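You operate a simulated robot arm through the tools that you are given. There is no shell and no other tool. Be economical: measure what you need, move in short steps, check, and stop when the job is done.

You run a simulated two-armed robot. Do the job below in one go: nothing can be reset, and whatever is moved stays where it is left.

TASK
Pick up the pale grey jug with one hand, pass it to the other hand and put it on the top shelf of the teal rack. Set down upright: pale grey jug.

Only the result counts: the job must be done as asked and must still hold three seconds after the hand-in. Knocking over, shifting, dropping, spilling or breaking anything else fails it.

THE ROBOT
Two 7-joint arms with two-finger parallel grippers on one trunk, on a base that drives. Base frame: it is fixed to the floor where the robot stands at the start and does not move with it; the origin is under the middle of the robot, x ahead of it, y to its left, z up. Units: mm, rad, N and s.
The left shoulder is at the start at [101, 182, 940], the right one opposite. With the tool pointing down near the work surface each hand reaches from about 100 to 720 mm from the robot's upright axis, wherever it stands, measured 20 degrees to its own side. Places, roughly: top shelf of the teal rack [200, -5000, 1600]. Payload 3.91 kg a hand.
The TCP of each hand is the grasp point between the finger pads, 30 mm short of the fingertips. In the tool frame z runs along the fingers and y along their closing line. The gripper opens to 110 mm. The fingers are 20 mm wide and 10 mm thick; the gripper's body (48 by 112 mm) begins 55 mm behind the TCP.
Orientation is that of the tool frame in the base frame, as [roll, pitch, yaw] about the fixed x, y, z axes, in that order (R = Rz(yaw) Ry(pitch) Rx(roll)). With the fingers straight down and closing along the base's y, the tool's x points along the base's -x, its y along +y and its z along -z.

THE INTERFACE
- The arms move only by the tool send_rows. It takes "left_series", "right_series" or both (then of equal length, played together; a hand with none holds still); each is a list of rows, each a list of 7 numbers: the shift along the tool's x, y, z in mm, then the turn, a rotation vector about the tool's x, y, z in rad, then the opening in per cent of the stroke, from 0 (shut) to 100 (fully open). In form: [[dx, dy, dz, wx, wy, wz, fingers], ...]. A call has 1 to 8 rows; each row shifts and turns the commanded pose from where the row before left it, along the tool's axes as they then stand. Each row takes 0.2 s and may step no farther than 50 mm and 0.15 rad from the row before; otherwise, or with a gripper value out of range, the whole call is refused. Where a pose cannot be reached the arm comes as near as it can. A force on the tool above 40 N (or 10 N above the force at the start of the call, whichever is more), or a blocked arm, ends the call early, and 0.2 s more pass. Each finger travels about 72 mm/s and halts on what it meets, pressing with about 40 N; the grip force reading is that of the motor and also rises with nothing between the fingers. The clock runs only during rows and for 0.2 s after the last one: add rows that do not move to give the fingers time. It gives the time, the measured TCP pose, the force on the tool (base axes), the opening and the grip force at its end, in the units of the frame above (readings bear some noise), with the torque about the TCP (base axes, N m) and any sound that the robot's microphone picked up.
- Cameras (640 x 400 px; columns grow to the right, rows downward): "scene" is now at [232.7, -24, 1077]; the picture's right is [-0.37, -0.93, 0.00], its down [-0.85, 0.34, -0.41] and it looks along [0.38, -0.15, -0.91] (base axes); focal length 286 px, centre (320, 200). "left" rides on the left gripper at [72, -17, -103] in its tool frame; the picture's right is [0.23, 0.97, 0.00], its down [-0.76, 0.18, -0.62] and it looks along [-0.61, 0.14, 0.78] (tool axes); focal length 222 px, centre (320, 200). "right" rides on the right gripper at [72, 17, -103] in its tool frame; the picture's right is [-0.23, 0.97, 0.00], its down [-0.76, -0.18, -0.62] and it looks along [-0.61, -0.14, 0.78] (tool axes); focal length 222 px, centre (320, 200). There is no depth. A picture from a camera that has moved, and an enlarged one, comes with that camera's place and axes in the base frame and with its lens.
- grab_frame(camera): a new picture of that camera. The clock stands still meanwhile.
- slide_trunk(by): slides the trunk up (or, below 0, down) by that many mm; the arms and the scene camera ride with it, the base frame stays. It gives what a move gives, with no picture.
- drive_base(legs): drives the robot by 1 to 6 legs, each [ahead, left, turn to the left] in mm, mm and rad, along the robot's own axes; the way and the turn of a leg run together, so that a leg with both is an arc; at most 1500 mm and 3.142 rad a leg. The arms and the cameras ride along, it lands a little off, and it stops where it bumps. It gives what a move gives.
- aim_head(pan, tilt): turns the head with the scene camera to pan (to the left, within 1.396 rad either way) and tilt (down, from -0.506 to 1.204), counted from straight ahead of the robot. It gives what a move gives.
- close_up(camera, box): a new picture of the part [left, top, right, bottom] of that camera's present view, enlarged. The clock stands still meanwhile.
- sign_off(): hands the job in; it is judged then, once.

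Go step by step. Nothing tells you exact positions but the pictures and the camera data: compare them with the known pose of the tool, close in by small moves and look again before you grip or let go. The budget is 120 turns and 88 pictures, counting those below and the enlarged ones. Unless the task says otherwise, let go and move clear before handing in.

The tools are called after "Request:" by a JSON object that holds its "api" and its "payload". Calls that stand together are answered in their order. send_rows: Moves the arms, as the interface text tells. Its arguments: {"type":"object","properties":{"left_series":{"type":"array"},"right_series":{"type":"array"}},"required":[]} The other tools are called the same way: slide_trunk (by) slides the trunk up or down; drive_base (legs) drives the base; aim_head (pan, tilt) turns the head that bears the scene camera; grab_frame (camera) takes a picture; close_up (camera, box) takes an enlarged picture of a part of a camera's view; sign_off () hands the job in.

At the start:

```text
time: 0.0
left_ee_pos: [355.5, 85.0, 725.3]
left_tool_rot: [3.141, 0.0, -3.141]
left_ft_force: [0.2, -0.6, -0.4]
left_torque: [-0.01, 0.0, 0.01]
left_finger_gap: 110.2
left_grip_force: 0.0
right_ee_pos: [374.3, -216.6, 666.6]
right_tool_rot: [-3.141, 0.0, 3.141]
right_ft_force: [0.1, -0.1, 0.3]
right_torque: [0.01, -0.01, -0.01]
right_finger_gap: 110.2
right_grip_force: 0.1
trunk travel left (down, up): [-200.0, 314.0]
robot x, y, heading: [-1.0, -0.9, 0.002]
head pan, tilt: [-0.377, 1.147]
```

scene: 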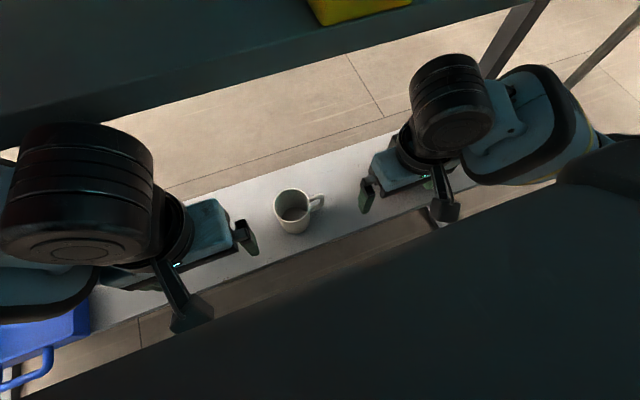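
right: 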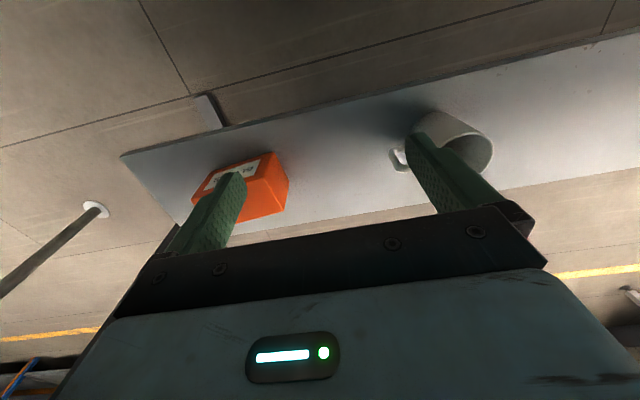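
left: 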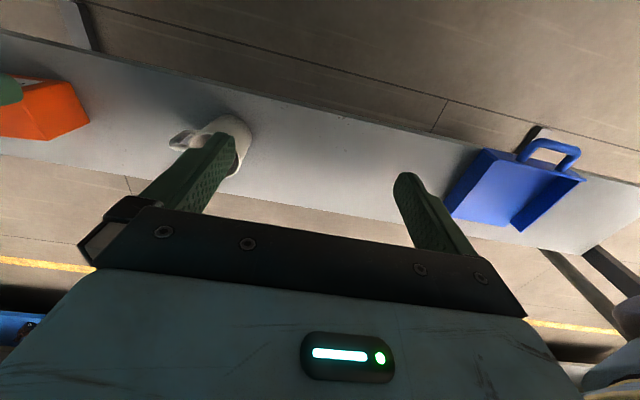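

I see a mug-like jug on a narrow white bench, roughly at [470, -55, 450]. I'll look closer at it and at the surroundings before moving.

Request:
{"api": "close_up", "payload": {"camera": "scene", "box": [220, 150, 380, 250]}}

Request:
{"api": "aim_head", "payload": {"pan": 0, "tilt": 0.5}}

Request:
{"api": "grab_frame", "payload": {"camera": "scene"}}

```text
4.00 times, centred on (300, 200) of scene
camera zoom: at [232.7, -24.0, 1077.0], right [-0.37, -0.93, 0.0], down [-0.85, 0.34, -0.41], along [0.38, -0.15, -0.91], focal length 1143 px, centre (400, 200)
```

zoom: 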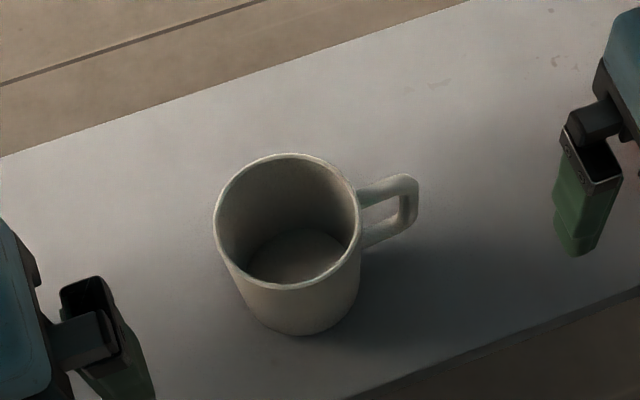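

```text
time: 1.0
left_ee_pos: [355.9, 85.2, 724.2]
left_tool_rot: [3.141, 0.0, 3.14]
left_ft_force: [-0.5, -0.2, 1.0]
left_torque: [0.02, 0.04, 0.01]
left_finger_gap: 109.8
left_grip_force: 0.1
right_ee_pos: [373.7, -215.4, 666.5]
right_tool_rot: [3.142, -0.001, -3.14]
right_ft_force: [-1.0, -0.4, -0.7]
right_torque: [-0.03, -0.01, -0.01]
right_finger_gap: 110.0
right_grip_force: 0.0
trunk travel left (down, up): [-200.0, 314.0]
robot x, y, heading: [2.7, 0.3, 0.001]
head pan, tilt: [0.0, 0.499]
```

```text
83 pictures are left
camera scene: at [268.0, -2.0, 1127.6], right [0.0, -1.0, 0.0], down [-0.48, 0.0, -0.88], along [0.88, 0.0, -0.48], focal length 286 px, centre (320, 200)
```

scene: 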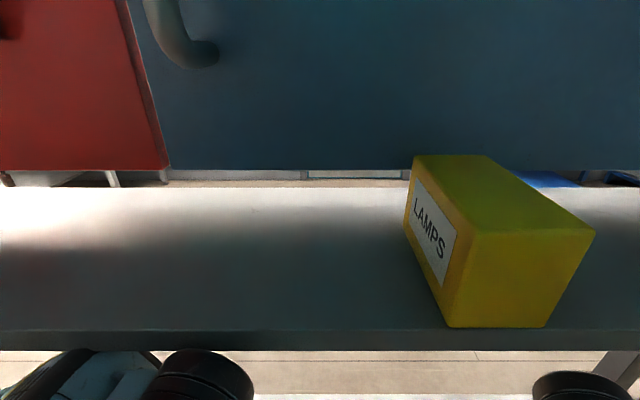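

The shelf ahead overhangs the bench, and its height matters. I'll look right towards the rack and left to learn the surroundings.

Request:
{"api": "aim_head", "payload": {"pan": -1.39, "tilt": 0.2}}

Request:
{"api": "grab_frame", "payload": {"camera": "scene"}}

Request:
{"api": "aim_head", "payload": {"pan": 0.9, "tilt": 0.6}}

Request:
{"api": "grab_frame", "payload": {"camera": "scene"}}

Request:
{"api": "aim_head", "payload": {"pan": -0.6, "tilt": 0.8}}

Request:
{"api": "grab_frame", "payload": {"camera": "scene"}}

```text
time: 2.6
left_ee_pos: [354.3, 84.8, 725.6]
left_tool_rot: [-3.141, 0.001, 3.141]
left_ft_force: [-0.2, 1.1, 0.7]
left_torque: [-0.01, 0.02, -0.05]
left_finger_gap: 110.0
left_grip_force: 0.1
right_ee_pos: [373.8, -215.2, 666.0]
right_tool_rot: [-3.141, 0.001, 3.141]
right_ft_force: [0.6, 0.7, -0.6]
right_torque: [-0.02, 0.0, -0.03]
right_finger_gap: 109.8
right_grip_force: 0.0
trunk travel left (down, up): [-200.0, 314.0]
robot x, y, heading: [-1.3, 1.2, -0.004]
head pan, tilt: [-1.389, 0.201]
```

```text
82 pictures are left
camera scene: at [193.9, -93.6, 1155.3], right [-0.98, -0.18, 0.0], down [-0.04, 0.2, -0.98], along [0.18, -0.96, -0.2], focal length 286 px, centre (320, 200)
```

scene: 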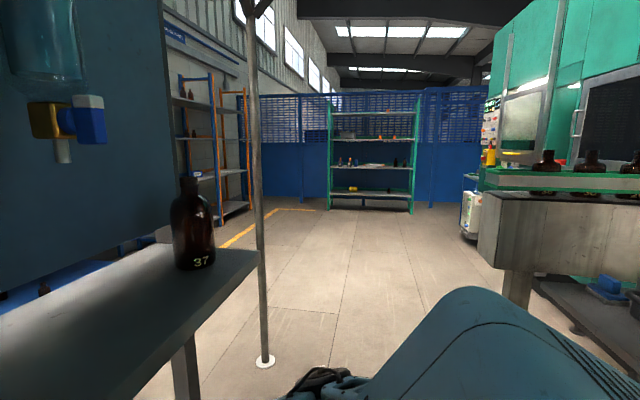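

```text
time: 4.7
left_ee_pos: [354.9, 85.4, 723.8]
left_tool_rot: [3.141, 0.001, -3.14]
left_ft_force: [-0.6, -0.7, 0.6]
left_torque: [0.0, -0.03, 0.0]
left_finger_gap: 110.0
left_grip_force: 0.0
right_ee_pos: [373.8, -215.7, 666.6]
right_tool_rot: [-3.14, 0.001, 3.141]
right_ft_force: [0.3, 0.9, 0.0]
right_torque: [0.01, 0.03, -0.02]
right_finger_gap: 109.9
right_grip_force: 0.1
trunk travel left (down, up): [-200.0, 314.0]
robot x, y, heading: [-0.3, 2.4, -0.0]
head pan, tilt: [0.901, 0.6]
```

```text
81 pictures are left
camera scene: at [232.0, 67.2, 1118.6], right [0.78, -0.62, 0.0], down [-0.35, -0.44, -0.83], along [0.51, 0.65, -0.56], focal length 286 px, centre (320, 200)
```

scene: 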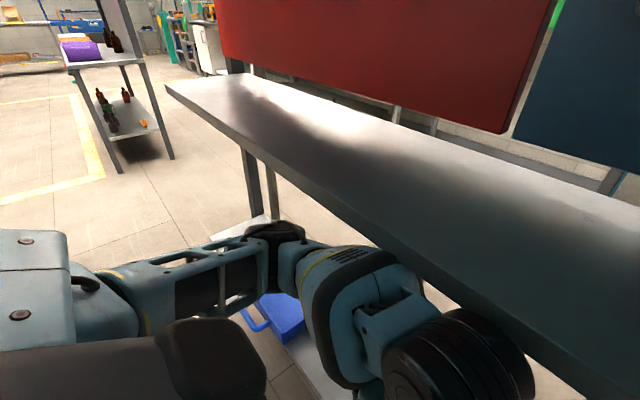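

```text
time: 6.3
left_ee_pos: [354.5, 84.8, 724.0]
left_tool_rot: [-3.141, -0.001, -3.141]
left_ft_force: [-0.1, 0.4, -0.2]
left_torque: [-0.01, -0.01, 0.0]
left_finger_gap: 110.2
left_grip_force: 0.0
right_ee_pos: [374.2, -216.1, 666.5]
right_tool_rot: [-3.14, -0.001, -3.141]
right_ft_force: [0.3, -0.1, -0.2]
right_torque: [-0.01, -0.02, 0.02]
right_finger_gap: 109.9
right_grip_force: 0.1
trunk travel left (down, up): [-200.0, 314.0]
robot x, y, heading: [-0.0, 0.4, -0.0]
head pan, tilt: [-0.6, 0.799]
```

```text
80 pictures are left
camera scene: at [243.6, -47.5, 1101.7], right [-0.56, -0.83, 0.0], down [-0.59, 0.4, -0.7], along [0.58, -0.39, -0.72], focal length 286 px, centre (320, 200)
```

scene: 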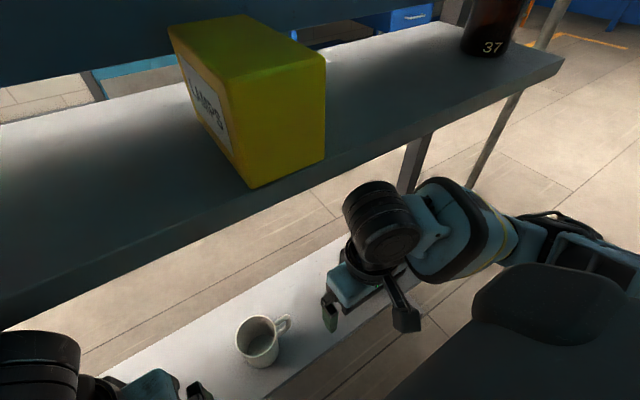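

The shelf's near edge is about x≈415, z≈925, so the mug sits partly under it, with its handle towards -y. I'll pick from above with the right hand, closing across the handle axis, then hand over to the left hand. First I rotate the right hand and move the left aside.

Request:
{"api": "send_rows", "payload": {"right_series": [[0, 0, 0, 0, 0, -0.15, 100], [0, 0, 0, 0, 0, -0.15, 100], [0, 0, 0, 0, 0, -0.15, 100], [0, 0, 0, 0, 0, -0.15, 100], [0, 0, 0, 0, 0, -0.15, 100], [0, 0, 0, 0, 0, -0.15, 100], [0, 0, 0, 0, 0, -0.15, 100], [0, 0, 0, 0, 0, -0.15, 100]], "left_series": [[0, 14, 0, 0, 0, 0, 100], [0, 14, 0, 0, 0, 0, 100], [0, 14, 0, 0, 0, 0, 100], [0, 14, 0, 0, 0, 0, 100], [0, 14, 0, 0, 0, 0, 100], [0, 14, 0, 0, 0, 0, 100], [0, 14, 0, 0, 0, 0, 100], [0, 14, 0, 0, 0, 0, 100]]}}

Request:
{"api": "grab_frame", "payload": {"camera": "right"}}

Request:
{"api": "grab_frame", "payload": {"camera": "scene"}}

```text
time: 8.1
left_ee_pos: [355.3, 196.0, 724.1]
left_tool_rot: [3.141, 0.0, -3.14]
left_ft_force: [0.2, 0.2, 0.4]
left_torque: [-0.03, 0.01, 0.01]
left_finger_gap: 110.0
left_grip_force: 0.1
right_ee_pos: [373.7, -215.5, 666.9]
right_tool_rot: [-3.142, 0.0, -1.939]
right_ft_force: [0.7, 0.7, 1.5]
right_torque: [0.01, -0.01, 0.04]
right_finger_gap: 109.9
right_grip_force: 0.0
trunk travel left (down, up): [-200.0, 314.0]
robot x, y, heading: [-3.0, -1.1, -0.001]
head pan, tilt: [-0.6, 0.799]
```

```text
79 pictures are left
camera right: at [332.2, -276.9, 770.5], right [-0.83, 0.56, 0.0], down [0.44, 0.65, 0.62], along [0.35, 0.52, -0.78], focal length 222 px, centre (320, 200)
```

right: 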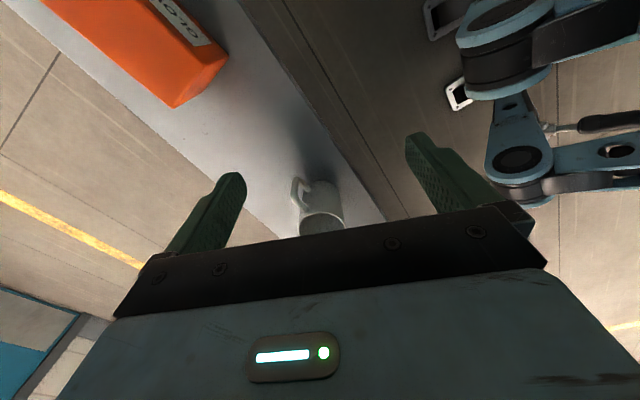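

```text
78 pictures are left
camera scene: at [243.5, -47.4, 1101.7], right [-0.56, -0.83, 0.0], down [-0.59, 0.4, -0.7], along [0.58, -0.39, -0.72], focal length 286 px, centre (320, 200)
```

scene: 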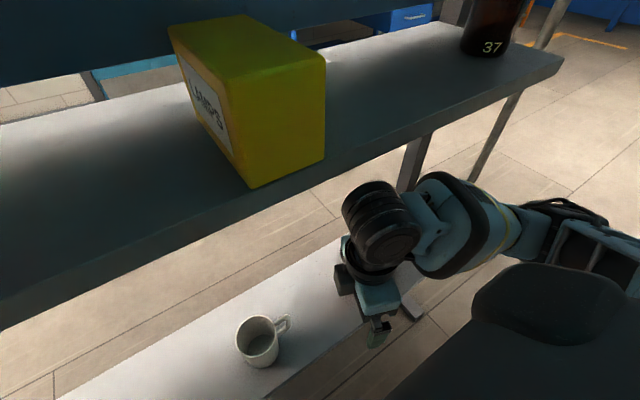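

The mug's rim is around [477, -58, 505]. I'll go down first and then move over above the mug.

Request:
{"api": "send_rows", "payload": {"right_series": [[0, 0, 35, 0, 0, 0, 100], [0, 0, 30, 0, 0, 0, 100], [-31, -6.5, 0, 0, 0, 0, 100], [-31, -6.5, 0, 0, 0, 0, 100], [-31, -6.5, 0, 0, 0, 0, 100], [-31, -6.5, 0, 0, 0, 0, 100], [-31, -6.5, 0, 0, 0, 0, 100], [-29, -6.5, 0, 0, 0, 0, 100]]}}

Request:
{"api": "grab_frame", "payload": {"camera": "right"}}

Request:
{"api": "grab_frame", "payload": {"camera": "scene"}}

Request:
{"api": "grab_frame", "payload": {"camera": "left"}}

```text
time: 9.9
left_ee_pos: [355.0, 195.9, 724.1]
left_tool_rot: [3.141, 0.001, -3.14]
left_ft_force: [-1.1, 0.5, 0.2]
left_torque: [0.02, 0.0, 0.03]
left_finger_gap: 110.1
left_grip_force: 0.1
right_ee_pos: [478.2, -58.6, 601.3]
right_tool_rot: [3.141, 0.0, -1.942]
right_ft_force: [-0.3, 0.1, 0.0]
right_torque: [-0.01, 0.0, 0.0]
right_finger_gap: 110.0
right_grip_force: 0.1
trunk travel left (down, up): [-200.0, 314.0]
robot x, y, heading: [-0.4, 0.0, 0.003]
head pan, tilt: [-0.6, 0.799]
```

```text
77 pictures are left
camera right: at [435.9, -120.3, 704.6], right [-0.83, 0.56, 0.0], down [0.44, 0.65, 0.62], along [0.35, 0.51, -0.78], focal length 222 px, centre (320, 200)
```

right: 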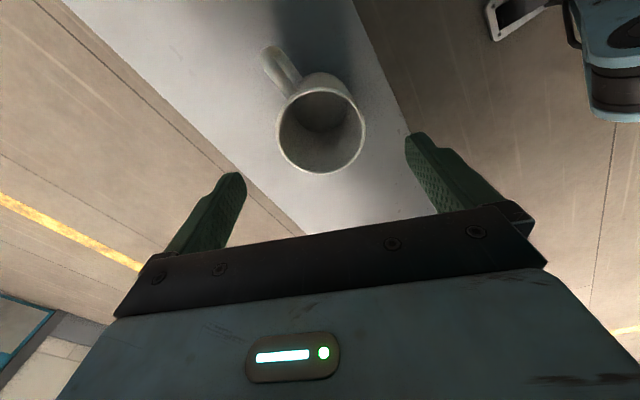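

```text
76 pictures are left
camera scene: at [243.7, -47.3, 1101.7], right [-0.56, -0.83, 0.0], down [-0.59, 0.4, -0.7], along [0.58, -0.39, -0.72], focal length 286 px, centre (320, 200)
```

scene: 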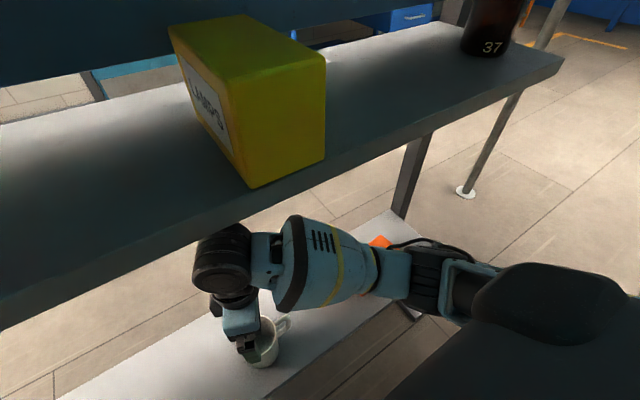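

```text
75 pictures are left
camera left: at [283.2, 179.8, 827.0], right [-0.23, 0.97, 0.0], down [0.76, 0.18, 0.62], along [0.61, 0.14, -0.78], focal length 222 px, centre (320, 200)
```

left: 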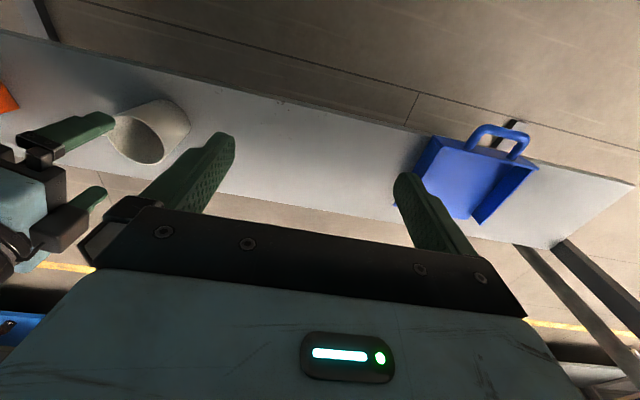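

The right TCP is centred over the rim (about [479, -58, 507]), with the handle near -y. I'll turn a bit more to square up with the handle, and start down.

Request:
{"api": "send_rows", "payload": {"right_series": [[0, 0, 0, 0, 0, -0.14, 100], [0, 0, 0, 0, 0, -0.14, 100], [0, 0, 0, 0, 0, -0.12, 100], [0, 0, 15, 0, 0, 0, 100], [0, 0, 15, 0, 0, 0, 100]]}}

Request:
{"api": "grab_frame", "payload": {"camera": "right"}}

```text
time: 11.1
left_ee_pos: [355.4, 195.1, 724.0]
left_tool_rot: [3.141, 0.0, 3.142]
left_ft_force: [-0.2, 0.2, -0.5]
left_torque: [0.0, 0.01, 0.01]
left_finger_gap: 110.1
left_grip_force: 0.2
right_ee_pos: [478.9, -58.7, 570.8]
right_tool_rot: [-3.141, 0.001, -1.542]
right_ft_force: [1.2, -0.8, -0.8]
right_torque: [0.01, -0.03, 0.02]
right_finger_gap: 109.8
right_grip_force: 0.0
trunk travel left (down, up): [-200.0, 314.0]
robot x, y, heading: [-3.5, -0.3, 0.0]
head pan, tilt: [-0.6, 0.799]
```

```text
74 pictures are left
camera right: at [464.1, -132.0, 674.8], right [-0.98, 0.2, 0.0], down [0.15, 0.77, 0.62], along [0.12, 0.61, -0.78], focal length 222 px, centre (320, 200)
```

right: 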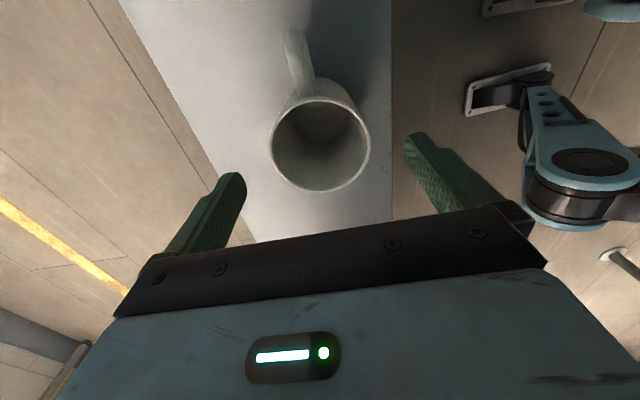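

Aligned: the rim's centre is within about 1 mm of the TCP. Descending to just under rim level.

Request:
{"api": "send_rows", "payload": {"right_series": [[0, 0, 15, 0, 0, -0.13, 100], [0, 0, 19, 0, 0, 0, 100], [0, 0, 19, 0, 0, 0, 100], [0, 0, 18, 0, 0, 0, 100]]}}

Request:
{"api": "grab_frame", "payload": {"camera": "right"}}

Request:
{"api": "grab_frame", "payload": {"camera": "left"}}

```text
time: 12.1
left_ee_pos: [356.3, 197.0, 723.6]
left_tool_rot: [-3.14, 0.0, -3.14]
left_ft_force: [-0.6, 0.1, 0.6]
left_torque: [0.02, 0.02, 0.0]
left_finger_gap: 110.1
left_grip_force: 0.1
right_ee_pos: [477.6, -58.3, 498.3]
right_tool_rot: [3.141, 0.001, -1.412]
right_ft_force: [0.4, -0.3, 0.4]
right_torque: [0.02, 0.03, -0.02]
right_finger_gap: 110.0
right_grip_force: 0.1
trunk travel left (down, up): [-200.0, 314.0]
robot x, y, heading: [-0.2, -0.3, 0.001]
head pan, tilt: [-0.6, 0.799]
```

```text
73 pictures are left
camera right: at [471.2, -132.5, 602.8], right [-1.0, 0.07, 0.0], down [0.05, 0.78, 0.62], along [0.04, 0.62, -0.78], focal length 222 px, centre (320, 200)
```

right: 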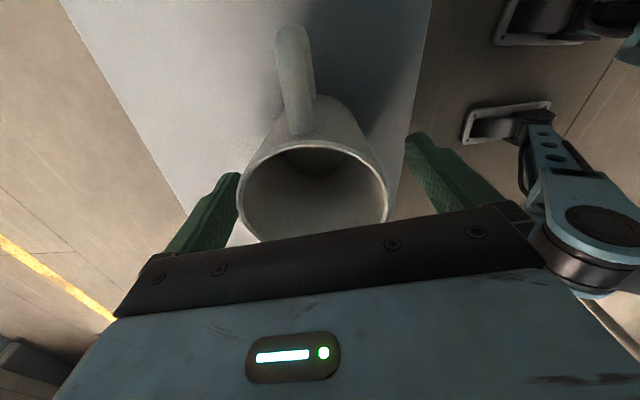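

```text
72 pictures are left
camera left: at [283.2, 179.6, 827.1], right [-0.23, 0.97, 0.0], down [0.76, 0.18, 0.62], along [0.61, 0.14, -0.78], focal length 222 px, centre (320, 200)
```

left: 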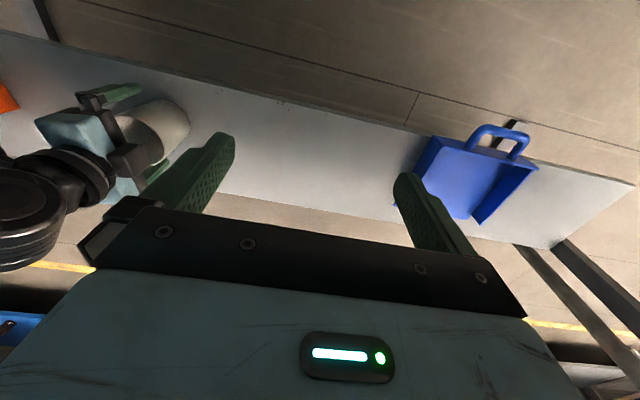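

The fingers straddle the mug evenly. Closing.

Request:
{"api": "send_rows", "payload": {"right_series": [[0, 0, 0, 0, 0, 0, 60], [0, 0, 0, 0, 0, 0, 30], [0, 0, 0, 0, 0, 0, 0], [0, 0, 0, 0, 0, 0, 0], [0, 0, 0, 0, 0, 0, 0]]}}

Request:
{"api": "grab_frame", "payload": {"camera": "right"}}

```text
time: 13.3
left_ee_pos: [355.6, 196.5, 724.9]
left_tool_rot: [-3.142, -0.002, 3.141]
left_ft_force: [0.2, 0.1, -0.7]
left_torque: [0.0, -0.04, 0.02]
left_finger_gap: 110.2
left_grip_force: 0.1
right_ee_pos: [476.2, -58.6, 499.1]
right_tool_rot: [-3.14, -0.002, -1.412]
right_ft_force: [-0.5, 0.2, 0.0]
right_torque: [0.02, -0.01, 0.0]
right_finger_gap: 76.2
right_grip_force: 40.1
trunk travel left (down, up): [-200.0, 314.0]
robot x, y, heading: [-1.9, -0.7, 0.0]
head pan, tilt: [-0.6, 0.799]
```

```text
71 pictures are left
camera right: at [471.5, -132.8, 603.1], right [-1.0, 0.07, 0.0], down [0.05, 0.78, 0.62], along [0.04, 0.62, -0.78], focal length 222 px, centre (320, 200)
```

right: 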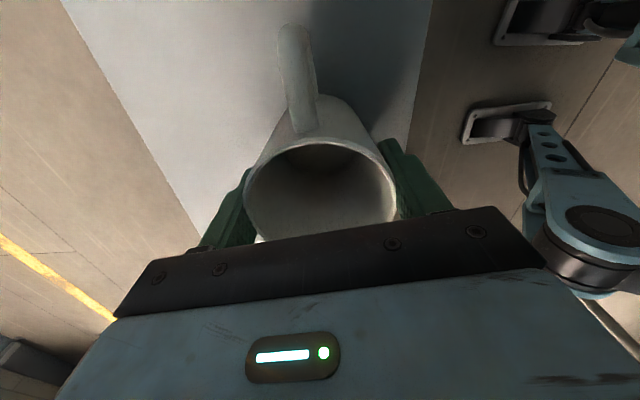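

Gripped at 76 mm. Lifting a little and checking the hold.

Request:
{"api": "send_rows", "payload": {"right_series": [[0, 0, -10, 0, 0, 0, 0], [0, 0, -20, 0, 0, 0, 0], [0, 0, -20, 0, 0, 0, 0], [0, 0, -10, 0, 0, 0, 0], [0, 0, 0, 0, 0, 0, 0]]}}

Request:
{"api": "grab_frame", "payload": {"camera": "left"}}

Request:
{"api": "aim_head", "payload": {"pan": -0.377, "tilt": 1.147}}

Request:
{"api": "grab_frame", "payload": {"camera": "scene"}}

```text
time: 14.5
left_ee_pos: [355.9, 195.8, 724.3]
left_tool_rot: [-3.14, -0.001, 3.142]
left_ft_force: [-0.1, -0.1, -0.1]
left_torque: [0.0, 0.0, -0.04]
left_finger_gap: 110.0
left_grip_force: 0.0
right_ee_pos: [477.8, -56.9, 561.2]
right_tool_rot: [-3.141, 0.0, -1.411]
right_ft_force: [0.2, -1.0, -0.1]
right_torque: [0.03, 0.01, 0.05]
right_finger_gap: 75.8
right_grip_force: 39.6
trunk travel left (down, up): [-200.0, 314.0]
robot x, y, heading: [-2.2, 0.3, 0.001]
head pan, tilt: [-0.6, 0.799]
```

```text
70 pictures are left
camera left: at [283.2, 179.6, 827.1], right [-0.23, 0.97, 0.0], down [0.76, 0.18, 0.62], along [0.61, 0.14, -0.78], focal length 222 px, centre (320, 200)
```

left: 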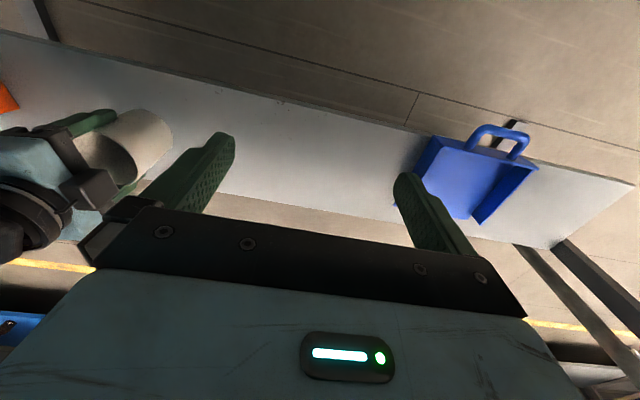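

```text
time: 15.3
left_ee_pos: [354.9, 196.8, 723.8]
left_tool_rot: [3.14, 0.001, 3.141]
left_ft_force: [-0.3, -0.2, 0.2]
left_torque: [0.01, 0.03, 0.01]
left_finger_gap: 110.2
left_grip_force: 0.1
right_ee_pos: [477.4, -57.6, 560.4]
right_tool_rot: [-3.14, 0.0, -1.412]
right_ft_force: [-0.1, -0.3, -0.2]
right_torque: [0.05, 0.0, 0.04]
right_finger_gap: 75.8
right_grip_force: 40.3
trunk travel left (down, up): [-200.0, 314.0]
robot x, y, heading: [-3.2, -1.4, -0.001]
head pan, tilt: [-0.377, 1.147]
```

```text
69 pictures are left
camera scene: at [232.8, -24.1, 1077.1], right [-0.37, -0.93, 0.0], down [-0.85, 0.34, -0.41], along [0.38, -0.15, -0.91], focal length 286 px, centre (320, 200)
```

scene: 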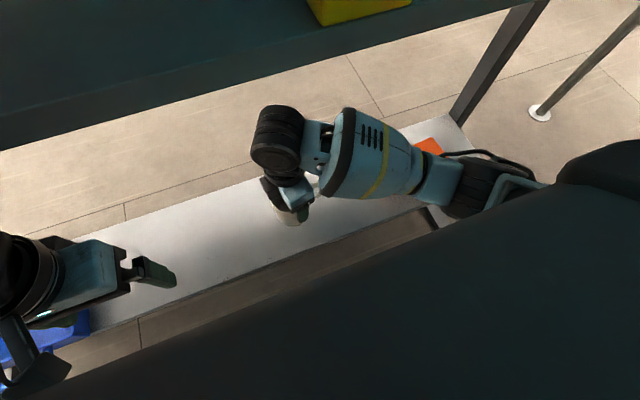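

The mug is held. Before backing out from under the shelf I check the rear flanks on both sides.

Request:
{"api": "aim_head", "payload": {"pan": 1.39, "tilt": 0.5}}

Request:
{"api": "grab_frame", "payload": {"camera": "scene"}}

Request:
{"api": "aim_head", "payload": {"pan": -1.39, "tilt": 0.5}}

Request:
{"api": "grab_frame", "payload": {"camera": "scene"}}

```text
time: 17.1
left_ee_pos: [355.8, 196.2, 723.4]
left_tool_rot: [3.141, 0.0, 3.141]
left_ft_force: [0.0, 0.4, -0.9]
left_torque: [-0.02, 0.01, 0.01]
left_finger_gap: 109.8
left_grip_force: 0.1
right_ee_pos: [476.8, -58.2, 559.0]
right_tool_rot: [-3.14, 0.001, -1.41]
right_ft_force: [0.4, -0.5, -0.7]
right_torque: [-0.01, 0.01, 0.0]
right_finger_gap: 75.8
right_grip_force: 40.2
trunk travel left (down, up): [-200.0, 314.0]
robot x, y, heading: [-1.5, 1.3, -0.0]
head pan, tilt: [1.389, 0.499]
```

```text
68 pictures are left
camera scene: at [193.6, 87.5, 1127.6], right [0.98, -0.18, 0.0], down [-0.09, -0.47, -0.88], along [0.16, 0.86, -0.48], focal length 286 px, centre (320, 200)
```

scene: 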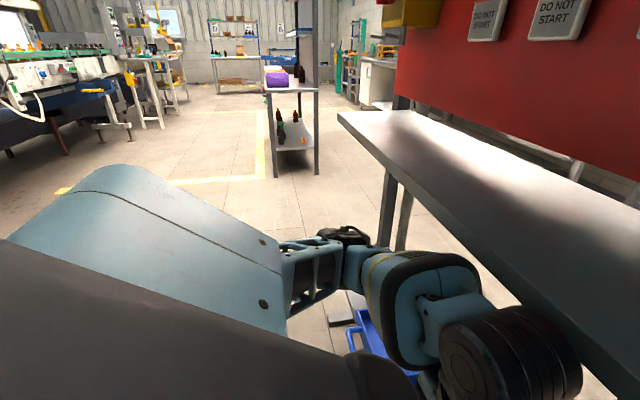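

```text
time: 19.6
left_ee_pos: [356.5, 196.4, 725.5]
left_tool_rot: [3.141, -0.001, -3.141]
left_ft_force: [-0.2, 0.6, 0.3]
left_torque: [0.0, -0.01, 0.02]
left_finger_gap: 110.1
left_grip_force: 0.0
right_ee_pos: [476.6, -58.4, 559.5]
right_tool_rot: [3.14, 0.0, -1.413]
right_ft_force: [-0.6, 0.4, -1.5]
right_torque: [-0.02, -0.01, 0.0]
right_finger_gap: 75.1
right_grip_force: 39.6
trunk travel left (down, up): [-200.0, 314.0]
robot x, y, heading: [-1.6, 0.5, -0.003]
head pan, tilt: [-1.389, 0.499]
```

```text
67 pictures are left
camera scene: at [193.6, -91.5, 1127.6], right [-0.98, -0.18, 0.0], down [-0.09, 0.47, -0.88], along [0.16, -0.86, -0.48], focal length 286 px, centre (320, 200)
```

scene: 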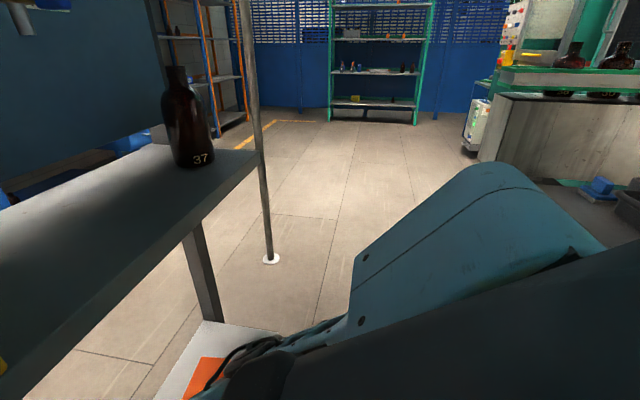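

The floor around is free and the corridor to the rack is wide. Backing out by 450 mm.

Request:
{"api": "drive_base", "payload": {"legs": [[-450, 0, 0]]}}

Request:
{"api": "aim_head", "payload": {"pan": -0.2, "tilt": 0.9}}

Request:
{"api": "grab_frame", "payload": {"camera": "scene"}}

```text
time: 22.3
left_ee_pos: [-102.5, 195.9, 723.0]
left_tool_rot: [-3.14, -0.001, -3.141]
left_ft_force: [-0.9, 0.1, 0.6]
left_torque: [-0.04, 0.01, 0.02]
left_finger_gap: 110.4
left_grip_force: 0.1
right_ee_pos: [17.8, -59.8, 559.3]
right_tool_rot: [3.141, -0.001, -1.413]
right_ft_force: [-0.1, -0.2, -1.3]
right_torque: [0.01, 0.04, 0.01]
right_finger_gap: 75.5
right_grip_force: 40.4
trunk travel left (down, up): [-200.0, 314.0]
robot x, y, heading: [-458.3, 2.0, -0.001]
head pan, tilt: [-1.389, 0.499]
```

```text
time: 23.7
left_ee_pos: [-102.3, 196.3, 724.0]
left_tool_rot: [-3.141, -0.001, -3.14]
left_ft_force: [-0.6, -0.7, 0.6]
left_torque: [-0.02, -0.01, -0.02]
left_finger_gap: 109.9
left_grip_force: 0.0
right_ee_pos: [18.9, -58.7, 560.7]
right_tool_rot: [-3.141, 0.0, -1.413]
right_ft_force: [0.9, -0.4, 0.1]
right_torque: [0.02, 0.03, -0.01]
right_finger_gap: 75.3
right_grip_force: 39.6
trunk travel left (down, up): [-200.0, 314.0]
robot x, y, heading: [-460.3, -1.6, 0.0]
head pan, tilt: [-0.201, 0.901]
```

```text
66 pictures are left
camera scene: at [-206.6, -17.1, 1093.8], right [-0.2, -0.98, 0.0], down [-0.77, 0.16, -0.62], along [0.61, -0.12, -0.78], focal length 286 px, centre (320, 200)
```

scene: 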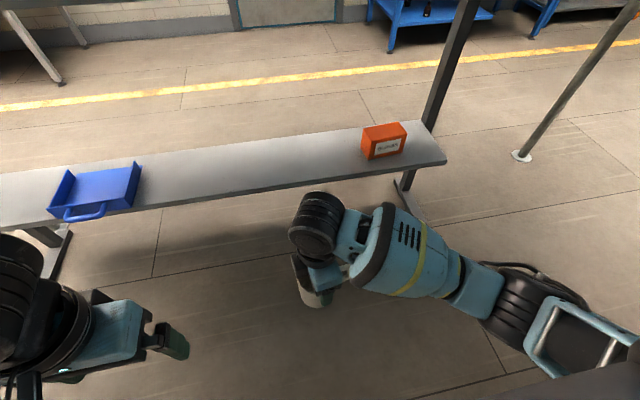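

Clear of the shelf now. Next I raise the mug to z≈700 and begin turning the left hand horizontal, pointing towards the right hand.

Request:
{"api": "send_rows", "payload": {"right_series": [[0, 0, -20, 0, 0, 0, 0], [0, 0, -20, 0, 0, 0, 0], [0, 0, -20, 0, 0, 0, 0], [0, 0, -20, 0, 0, 0, 0], [0, 0, -20, 0, 0, 0, 0], [0, 0, -20, 0, 0, 0, 0], [0, 0, -20, 0, 0, 0, 0], [0, 0, 0, 0, 0, 0, 0]], "left_series": [[0, 0, 0, 0.15, 0, 0, 100], [0, 0, 0, 0.15, 0, 0, 100], [0, 0, 0, 0.15, 0, 0, 100], [0, 0, 0, 0.15, 0, 0, 100], [0, 0, 0, 0.15, 0, 0, 100], [0, 0, 0, 0.15, 0, 0, 100], [0, 0, 0, 0.15, 0, 0, 100], [0, 0, 0, 0.15, 0, 0, 100]]}}

Request:
{"api": "send_rows", "payload": {"left_series": [[0, 0, 0, 0.15, 0, 0, 100], [0, 0, 0, 0.15, 0, 0, 100], [0, 0, 0, 0.071, 0, 0, 100], [0, 0, 0, 0, 0, -0.15, 100], [0, 0, 0, 0, 0, -0.15, 100], [0, 0, 0, 0, 0, -0.15, 100], [0, 0, 0, 0, 0, -0.15, 100], [0, 0, 0, 0, 0, -0.15, 100]]}}

Request:
{"api": "send_rows", "payload": {"left_series": [[0, 0, 0, 0, 0, -0.15, 100], [0, 0, 0, 0, 0, -0.15, 100], [0, 0, 0, 0, 0, -0.15, 100], [0, 0, 0, 0, 0, -0.15, 100], [0, 0, 0, 0, 0, -0.15, 100], [0, 0, 0, 0, 0, -0.071, 100], [0, 0, 0, 0.15, 0, 0, 100]]}}

Request:
{"api": "grab_frame", "payload": {"camera": "scene"}}

Request:
{"api": "grab_frame", "payload": {"camera": "left"}}

```text
time: 25.5
left_ee_pos: [-102.3, 196.0, 724.8]
left_tool_rot: [-1.94, -0.002, 3.142]
left_ft_force: [0.3, -0.2, -0.4]
left_torque: [0.0, -0.03, -0.01]
left_finger_gap: 109.9
left_grip_force: 0.0
right_ee_pos: [19.5, -57.5, 701.2]
right_tool_rot: [3.142, -0.002, -1.412]
right_ft_force: [0.5, 0.0, -0.6]
right_torque: [0.03, 0.02, -0.04]
right_finger_gap: 75.3
right_grip_force: 40.4
trunk travel left (down, up): [-200.0, 314.0]
robot x, y, heading: [-456.4, -0.3, -0.003]
head pan, tilt: [-0.201, 0.901]
```

```text
time: 27.3
left_ee_pos: [-102.1, 197.6, 723.9]
left_tool_rot: [-1.572, -0.753, 3.14]
left_ft_force: [-1.1, 0.2, -0.2]
left_torque: [0.02, -0.02, 0.0]
left_finger_gap: 109.8
left_grip_force: 0.1
right_ee_pos: [19.6, -58.2, 700.9]
right_tool_rot: [3.141, 0.0, -1.412]
right_ft_force: [0.3, -0.2, -1.0]
right_torque: [0.0, -0.02, -0.03]
right_finger_gap: 75.0
right_grip_force: 40.5
trunk travel left (down, up): [-200.0, 314.0]
robot x, y, heading: [-457.2, 2.2, 0.006]
head pan, tilt: [-0.201, 0.901]
```

```text
time: 28.9
left_ee_pos: [-103.5, 197.3, 725.2]
left_tool_rot: [2.866, -1.568, -1.146]
left_ft_force: [0.5, 0.0, -0.3]
left_torque: [0.0, -0.02, -0.01]
left_finger_gap: 109.7
left_grip_force: 0.0
right_ee_pos: [19.9, -57.9, 701.5]
right_tool_rot: [3.14, 0.001, -1.412]
right_ft_force: [0.2, -0.7, -0.7]
right_torque: [0.0, 0.01, -0.02]
right_finger_gap: 75.1
right_grip_force: 40.0
trunk travel left (down, up): [-200.0, 314.0]
robot x, y, heading: [-458.3, -4.1, 0.001]
head pan, tilt: [-0.201, 0.901]
```

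```text
65 pictures are left
camera scene: at [-207.0, -17.1, 1093.9], right [-0.2, -0.98, 0.0], down [-0.77, 0.16, -0.62], along [0.61, -0.12, -0.78], focal length 286 px, centre (320, 200)
```

scene: 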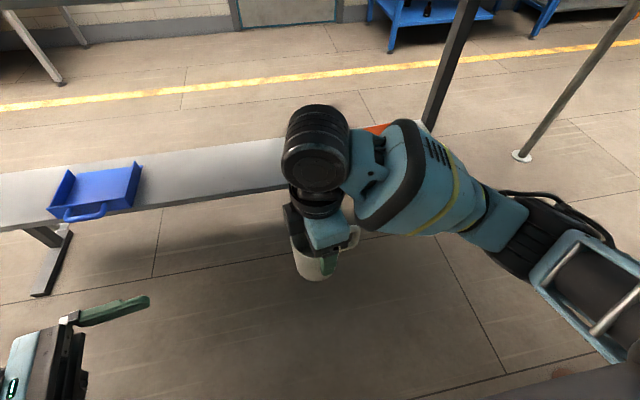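

```text
64 pictures are left
camera left: at [-101.7, 301.4, 796.8], right [-0.96, -0.15, 0.23], down [-0.27, 0.59, -0.76], along [-0.02, -0.79, -0.61], focal length 222 px, centre (320, 200)
```

left: 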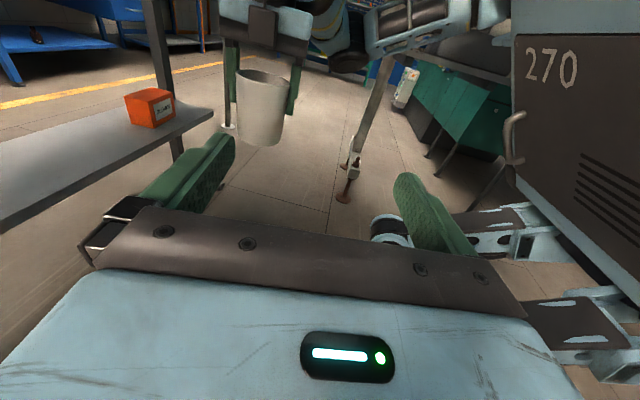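

Both hands face each other nicely, and the mug spans z≈612–710. I'll line the left hand up about 170 mm short of the mug.

Request:
{"api": "send_rows", "payload": {"left_series": [[-14.5, -16.6, 20.1, 0, 0, 0, 100], [-14.5, -16.6, 20.1, 0, 0, 0, 100], [-14.5, -16.6, 20.1, 0, 0, 0, 100], [-14.5, -16.6, 20.1, 0, 0, 0, 100], [-14.5, -16.6, 20.1, 0, 0, 0, 100], [0, 0, 0, 0, 0, 0, 100]]}}

Request:
{"api": "grab_frame", "payload": {"camera": "left"}}

Request:
{"api": "grab_frame", "payload": {"camera": "scene"}}

```text
time: 30.3
left_ee_pos: [-5.6, 108.4, 651.4]
left_tool_rot: [-2.466, -1.57, -2.097]
left_ft_force: [0.7, -0.6, 0.9]
left_torque: [0.03, 0.01, 0.01]
left_finger_gap: 110.1
left_grip_force: 0.1
right_ee_pos: [20.5, -58.4, 700.1]
right_tool_rot: [-3.141, 0.0, -1.413]
right_ft_force: [-0.4, -0.7, -0.8]
right_torque: [0.0, -0.04, 0.01]
right_finger_gap: 74.9
right_grip_force: 40.2
trunk travel left (down, up): [-200.0, 314.0]
robot x, y, heading: [-457.6, 0.3, -0.003]
head pan, tilt: [-0.201, 0.901]
```

```text
63 pictures are left
camera left: at [-3.2, 213.9, 722.7], right [-0.96, -0.15, 0.23], down [-0.27, 0.59, -0.76], along [-0.02, -0.79, -0.61], focal length 222 px, centre (320, 200)
```

left: 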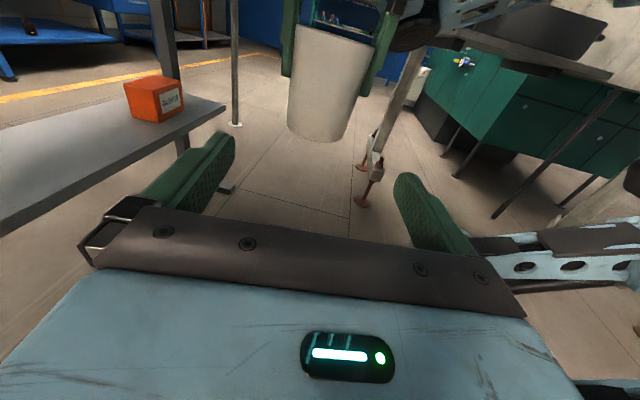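

```text
62 pictures are left
camera scene: at [-206.7, -17.0, 1093.8], right [-0.2, -0.98, 0.0], down [-0.77, 0.16, -0.62], along [0.61, -0.12, -0.78], focal length 286 px, centre (320, 200)
```

scene: 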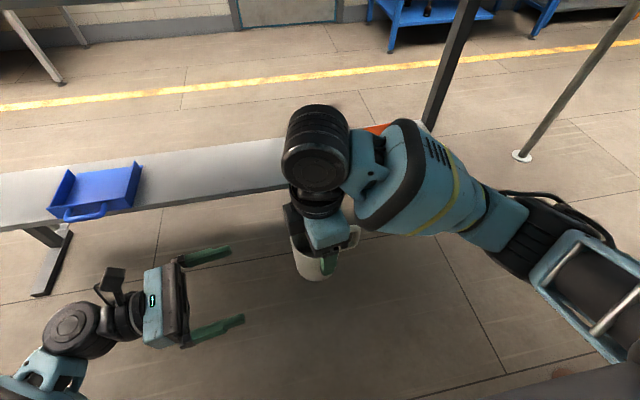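

Lined up to within a couple of mm. Advancing most of the way, then I check.

Request:
{"api": "send_rows", "payload": {"left_series": [[0, 0, 25, 0, 0, 0, 100], [0, 0, 25, 0, 0, 0, 100], [0, 0, 25, 0, 0, 0, 100], [0, 0, 25, 0, 0, 0, 100], [0, 0, 0, 0, 0, 0, 100]]}}

Request:
{"api": "grab_frame", "payload": {"camera": "left"}}

Request:
{"api": "grab_frame", "payload": {"camera": "right"}}

```text
time: 31.5
left_ee_pos: [9.0, 9.7, 652.9]
left_tool_rot: [-2.633, -1.57, -1.93]
left_ft_force: [0.3, -0.3, 1.0]
left_torque: [0.01, 0.03, -0.01]
left_finger_gap: 110.0
left_grip_force: 0.1
right_ee_pos: [19.3, -58.6, 700.6]
right_tool_rot: [3.141, -0.001, -1.41]
right_ft_force: [0.5, 0.3, -0.7]
right_torque: [-0.01, -0.03, 0.01]
right_finger_gap: 75.4
right_grip_force: 40.5
trunk travel left (down, up): [-200.0, 314.0]
robot x, y, heading: [-458.2, 2.4, -0.005]
head pan, tilt: [-0.201, 0.901]
```

```text
61 pictures are left
camera left: at [9.7, 115.7, 724.2], right [-0.96, -0.15, 0.23], down [-0.27, 0.59, -0.76], along [-0.02, -0.79, -0.61], focal length 222 px, centre (320, 200)
```

left: 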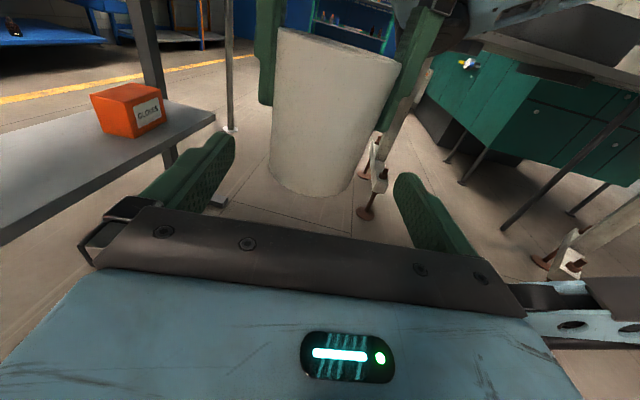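

```text
60 pictures are left
camera right: at [14.6, -132.1, 804.0], right [-1.0, 0.07, 0.0], down [0.06, 0.78, 0.62], along [0.04, 0.62, -0.78], focal length 222 px, centre (320, 200)
```

right: 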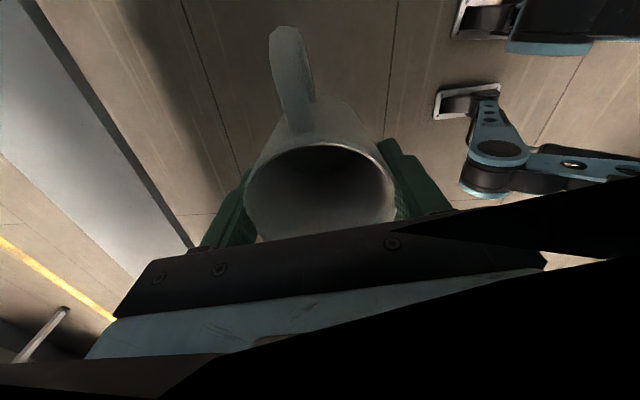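

The mug sits between the left fingers. Something dark appears in the right camera, so I check with the scene camera before continuing.

Request:
{"api": "grab_frame", "payload": {"camera": "scene"}}

```text
59 pictures are left
camera scene: at [-206.7, -17.0, 1093.8], right [-0.2, -0.98, 0.0], down [-0.77, 0.16, -0.62], along [0.61, -0.12, -0.78], focal length 286 px, centre (320, 200)
```

scene: 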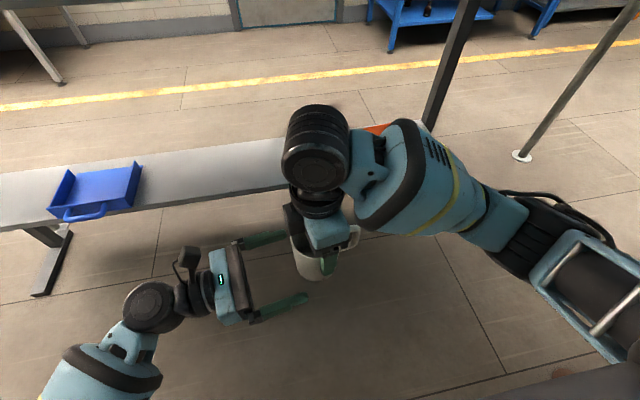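

That's just the right arm's own forearm. Advancing the last 67 mm and checking before gripping.

Request:
{"api": "send_rows", "payload": {"left_series": [[0, 0, 20, 0, 0, 0, 100], [0, 0, 20, 0, 0, 0, 100], [0, 0, 16, 0, 0, 0, 100], [0, 0, 11, 0, 0, 0, 100], [0, 0, 0, 0, 0, 0, 100]]}}

Request:
{"api": "grab_frame", "payload": {"camera": "left"}}

```text
time: 32.7
left_ee_pos: [18.3, -56.8, 650.5]
left_tool_rot: [-2.677, -1.57, -1.888]
left_ft_force: [0.0, 0.1, 0.0]
left_torque: [-0.01, -0.03, 0.02]
left_finger_gap: 110.0
left_grip_force: 0.1
right_ee_pos: [19.6, -58.5, 699.4]
right_tool_rot: [-3.14, 0.0, -1.412]
right_ft_force: [0.1, 0.4, -0.3]
right_torque: [0.04, -0.01, -0.01]
right_finger_gap: 74.9
right_grip_force: 40.0
trunk travel left (down, up): [-200.0, 314.0]
robot x, y, heading: [-458.3, -0.6, 0.003]
head pan, tilt: [-0.201, 0.901]
```

```text
58 pictures are left
camera left: at [20.5, 48.3, 723.6], right [-0.96, -0.15, 0.23], down [-0.27, 0.59, -0.76], along [-0.02, -0.79, -0.61], focal length 222 px, centre (320, 200)
```

left: 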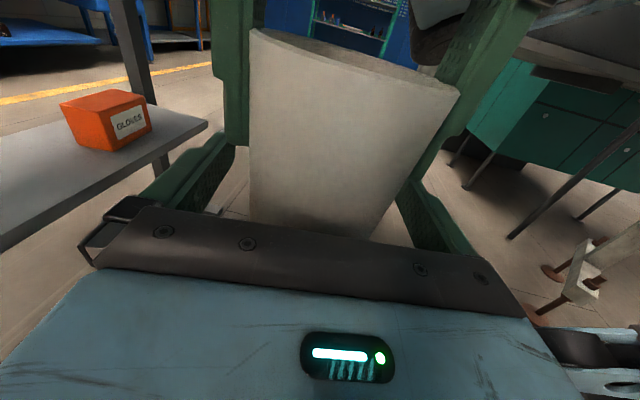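

The left fingers straddle the lower half, below the right fingertips. Closing the left hand.

Request:
{"api": "send_rows", "payload": {"left_series": [[0, 0, 0, 0, 0, 0, 70], [0, 0, 0, 0, 0, 0, 50], [0, 0, 0, 0, 0, 0, 20], [0, 0, 0, 0, 0, 0, 0], [0, 0, 0, 0, 0, 0, 0], [0, 0, 0, 0, 0, 0, 0]]}}

Request:
{"api": "grab_frame", "payload": {"camera": "left"}}

```text
time: 34.1
left_ee_pos: [19.5, -55.9, 651.7]
left_tool_rot: [0.562, -1.569, 1.161]
left_ft_force: [8.5, -2.5, -0.2]
left_torque: [0.13, 0.24, 0.25]
left_finger_gap: 70.7
left_grip_force: 40.0
right_ee_pos: [18.6, -58.0, 699.9]
right_tool_rot: [3.141, 0.0, -1.411]
right_ft_force: [-8.0, 3.6, 0.8]
right_torque: [-0.03, 0.19, -0.24]
right_finger_gap: 75.0
right_grip_force: 39.7
trunk travel left (down, up): [-200.0, 314.0]
robot x, y, heading: [-458.9, -2.7, 0.002]
head pan, tilt: [-0.201, 0.901]
```

```text
57 pictures are left
camera left: at [20.7, 48.6, 723.6], right [-0.96, -0.15, 0.23], down [-0.27, 0.59, -0.76], along [-0.02, -0.79, -0.61], focal length 222 px, centre (320, 200)
```

left: 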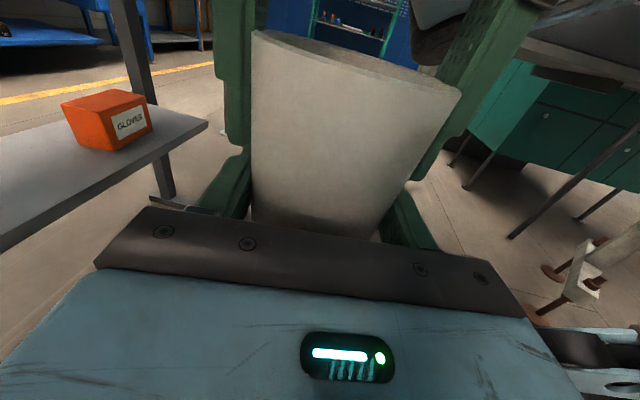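

The left hand holds at 71 mm. Releasing the right hand and lifting it away.

Request:
{"api": "send_rows", "payload": {"right_series": [[0, 0, 0, 0, 0, 0, 85], [0, 0, 0, 0, 0, 0, 100], [0, 0, 0, 0, 0, 0, 100], [0, 0, 0, 0, 0, 0, 100]]}}

Request:
{"api": "grab_frame", "payload": {"camera": "left"}}

```text
time: 35.1
left_ee_pos: [18.6, -57.0, 649.4]
left_tool_rot: [-2.353, -1.571, -2.212]
left_ft_force: [0.1, 0.4, 0.3]
left_torque: [0.01, 0.02, 0.03]
left_finger_gap: 70.8
left_grip_force: 40.1
right_ee_pos: [18.9, -57.6, 699.4]
right_tool_rot: [-3.141, 0.0, -1.411]
right_ft_force: [0.8, 0.3, 0.1]
right_torque: [0.0, 0.0, 0.0]
right_finger_gap: 110.1
right_grip_force: 0.1
trunk travel left (down, up): [-200.0, 314.0]
robot x, y, heading: [-456.9, 1.5, 0.003]
head pan, tilt: [-0.201, 0.901]
```

```text
56 pictures are left
camera left: at [20.4, 48.4, 723.6], right [-0.96, -0.15, 0.23], down [-0.27, 0.59, -0.76], along [-0.02, -0.79, -0.61], focal length 222 px, centre (320, 200)
```

left: 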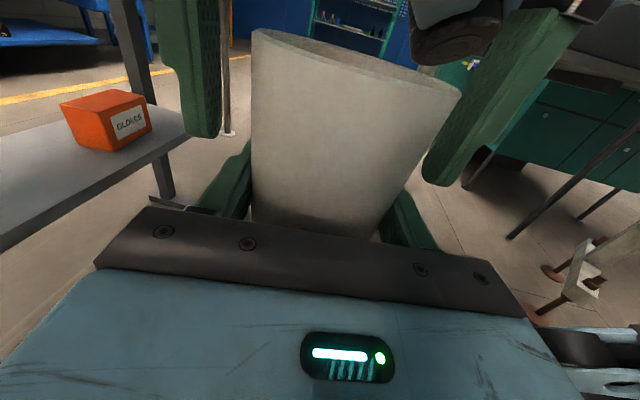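

The mug stays put in the left hand. Lifting the right hand straight up and then off to the right.

Request:
{"api": "send_rows", "payload": {"right_series": [[0, 0, -20, 0, 0, 0, 100], [0, 0, -25, 0, 0, 0, 100], [0, 0, -25, 0, 0, 0, 100], [0, 0, -25, 0, 0, 0, 100], [30, 0, 0, 0, 0, 0, 100], [40, 0, 0, 0, 0, 0, 100], [40, 0, 0, 0, 0, 0, 100], [40, 0, 0, 0, 0, 0, 100]]}}

Request:
{"api": "grab_frame", "payload": {"camera": "scene"}}

Request:
{"api": "grab_frame", "payload": {"camera": "left"}}

```text
time: 36.9
left_ee_pos: [17.4, -57.0, 652.4]
left_tool_rot: [-2.462, -1.569, -2.101]
left_ft_force: [0.1, -1.2, -0.5]
left_torque: [0.03, -0.03, 0.01]
left_finger_gap: 70.8
left_grip_force: 40.1
right_ee_pos: [42.9, -207.8, 793.7]
right_tool_rot: [3.141, -0.001, -1.412]
right_ft_force: [-1.2, 0.1, 0.0]
right_torque: [0.01, 0.01, 0.01]
right_finger_gap: 109.9
right_grip_force: 0.1
trunk travel left (down, up): [-200.0, 314.0]
robot x, y, heading: [-458.8, -1.3, -0.001]
head pan, tilt: [-0.201, 0.901]
```

```text
55 pictures are left
camera scene: at [-206.7, -17.4, 1093.8], right [-0.2, -0.98, 0.0], down [-0.77, 0.16, -0.62], along [0.61, -0.12, -0.78], focal length 286 px, centre (320, 200)
```

scene: 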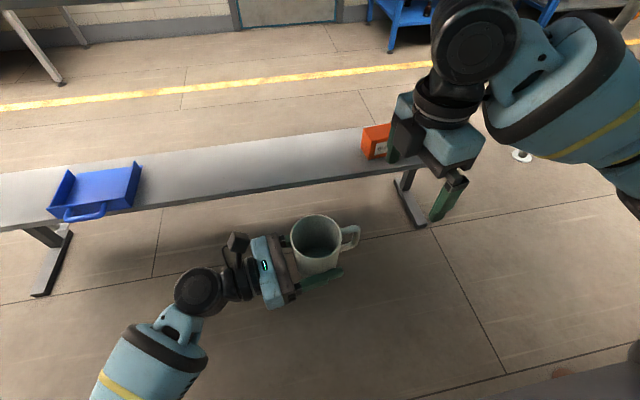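

```text
54 pictures are left
camera left: at [20.3, 48.1, 723.7], right [-0.96, -0.15, 0.23], down [-0.27, 0.59, -0.76], along [-0.02, -0.79, -0.61], focal length 222 px, centre (320, 200)
```

left: 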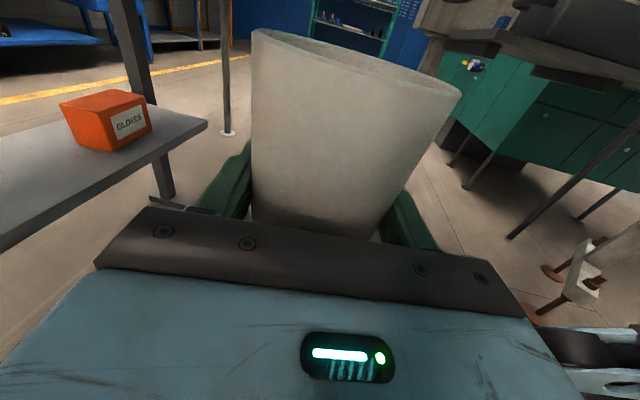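

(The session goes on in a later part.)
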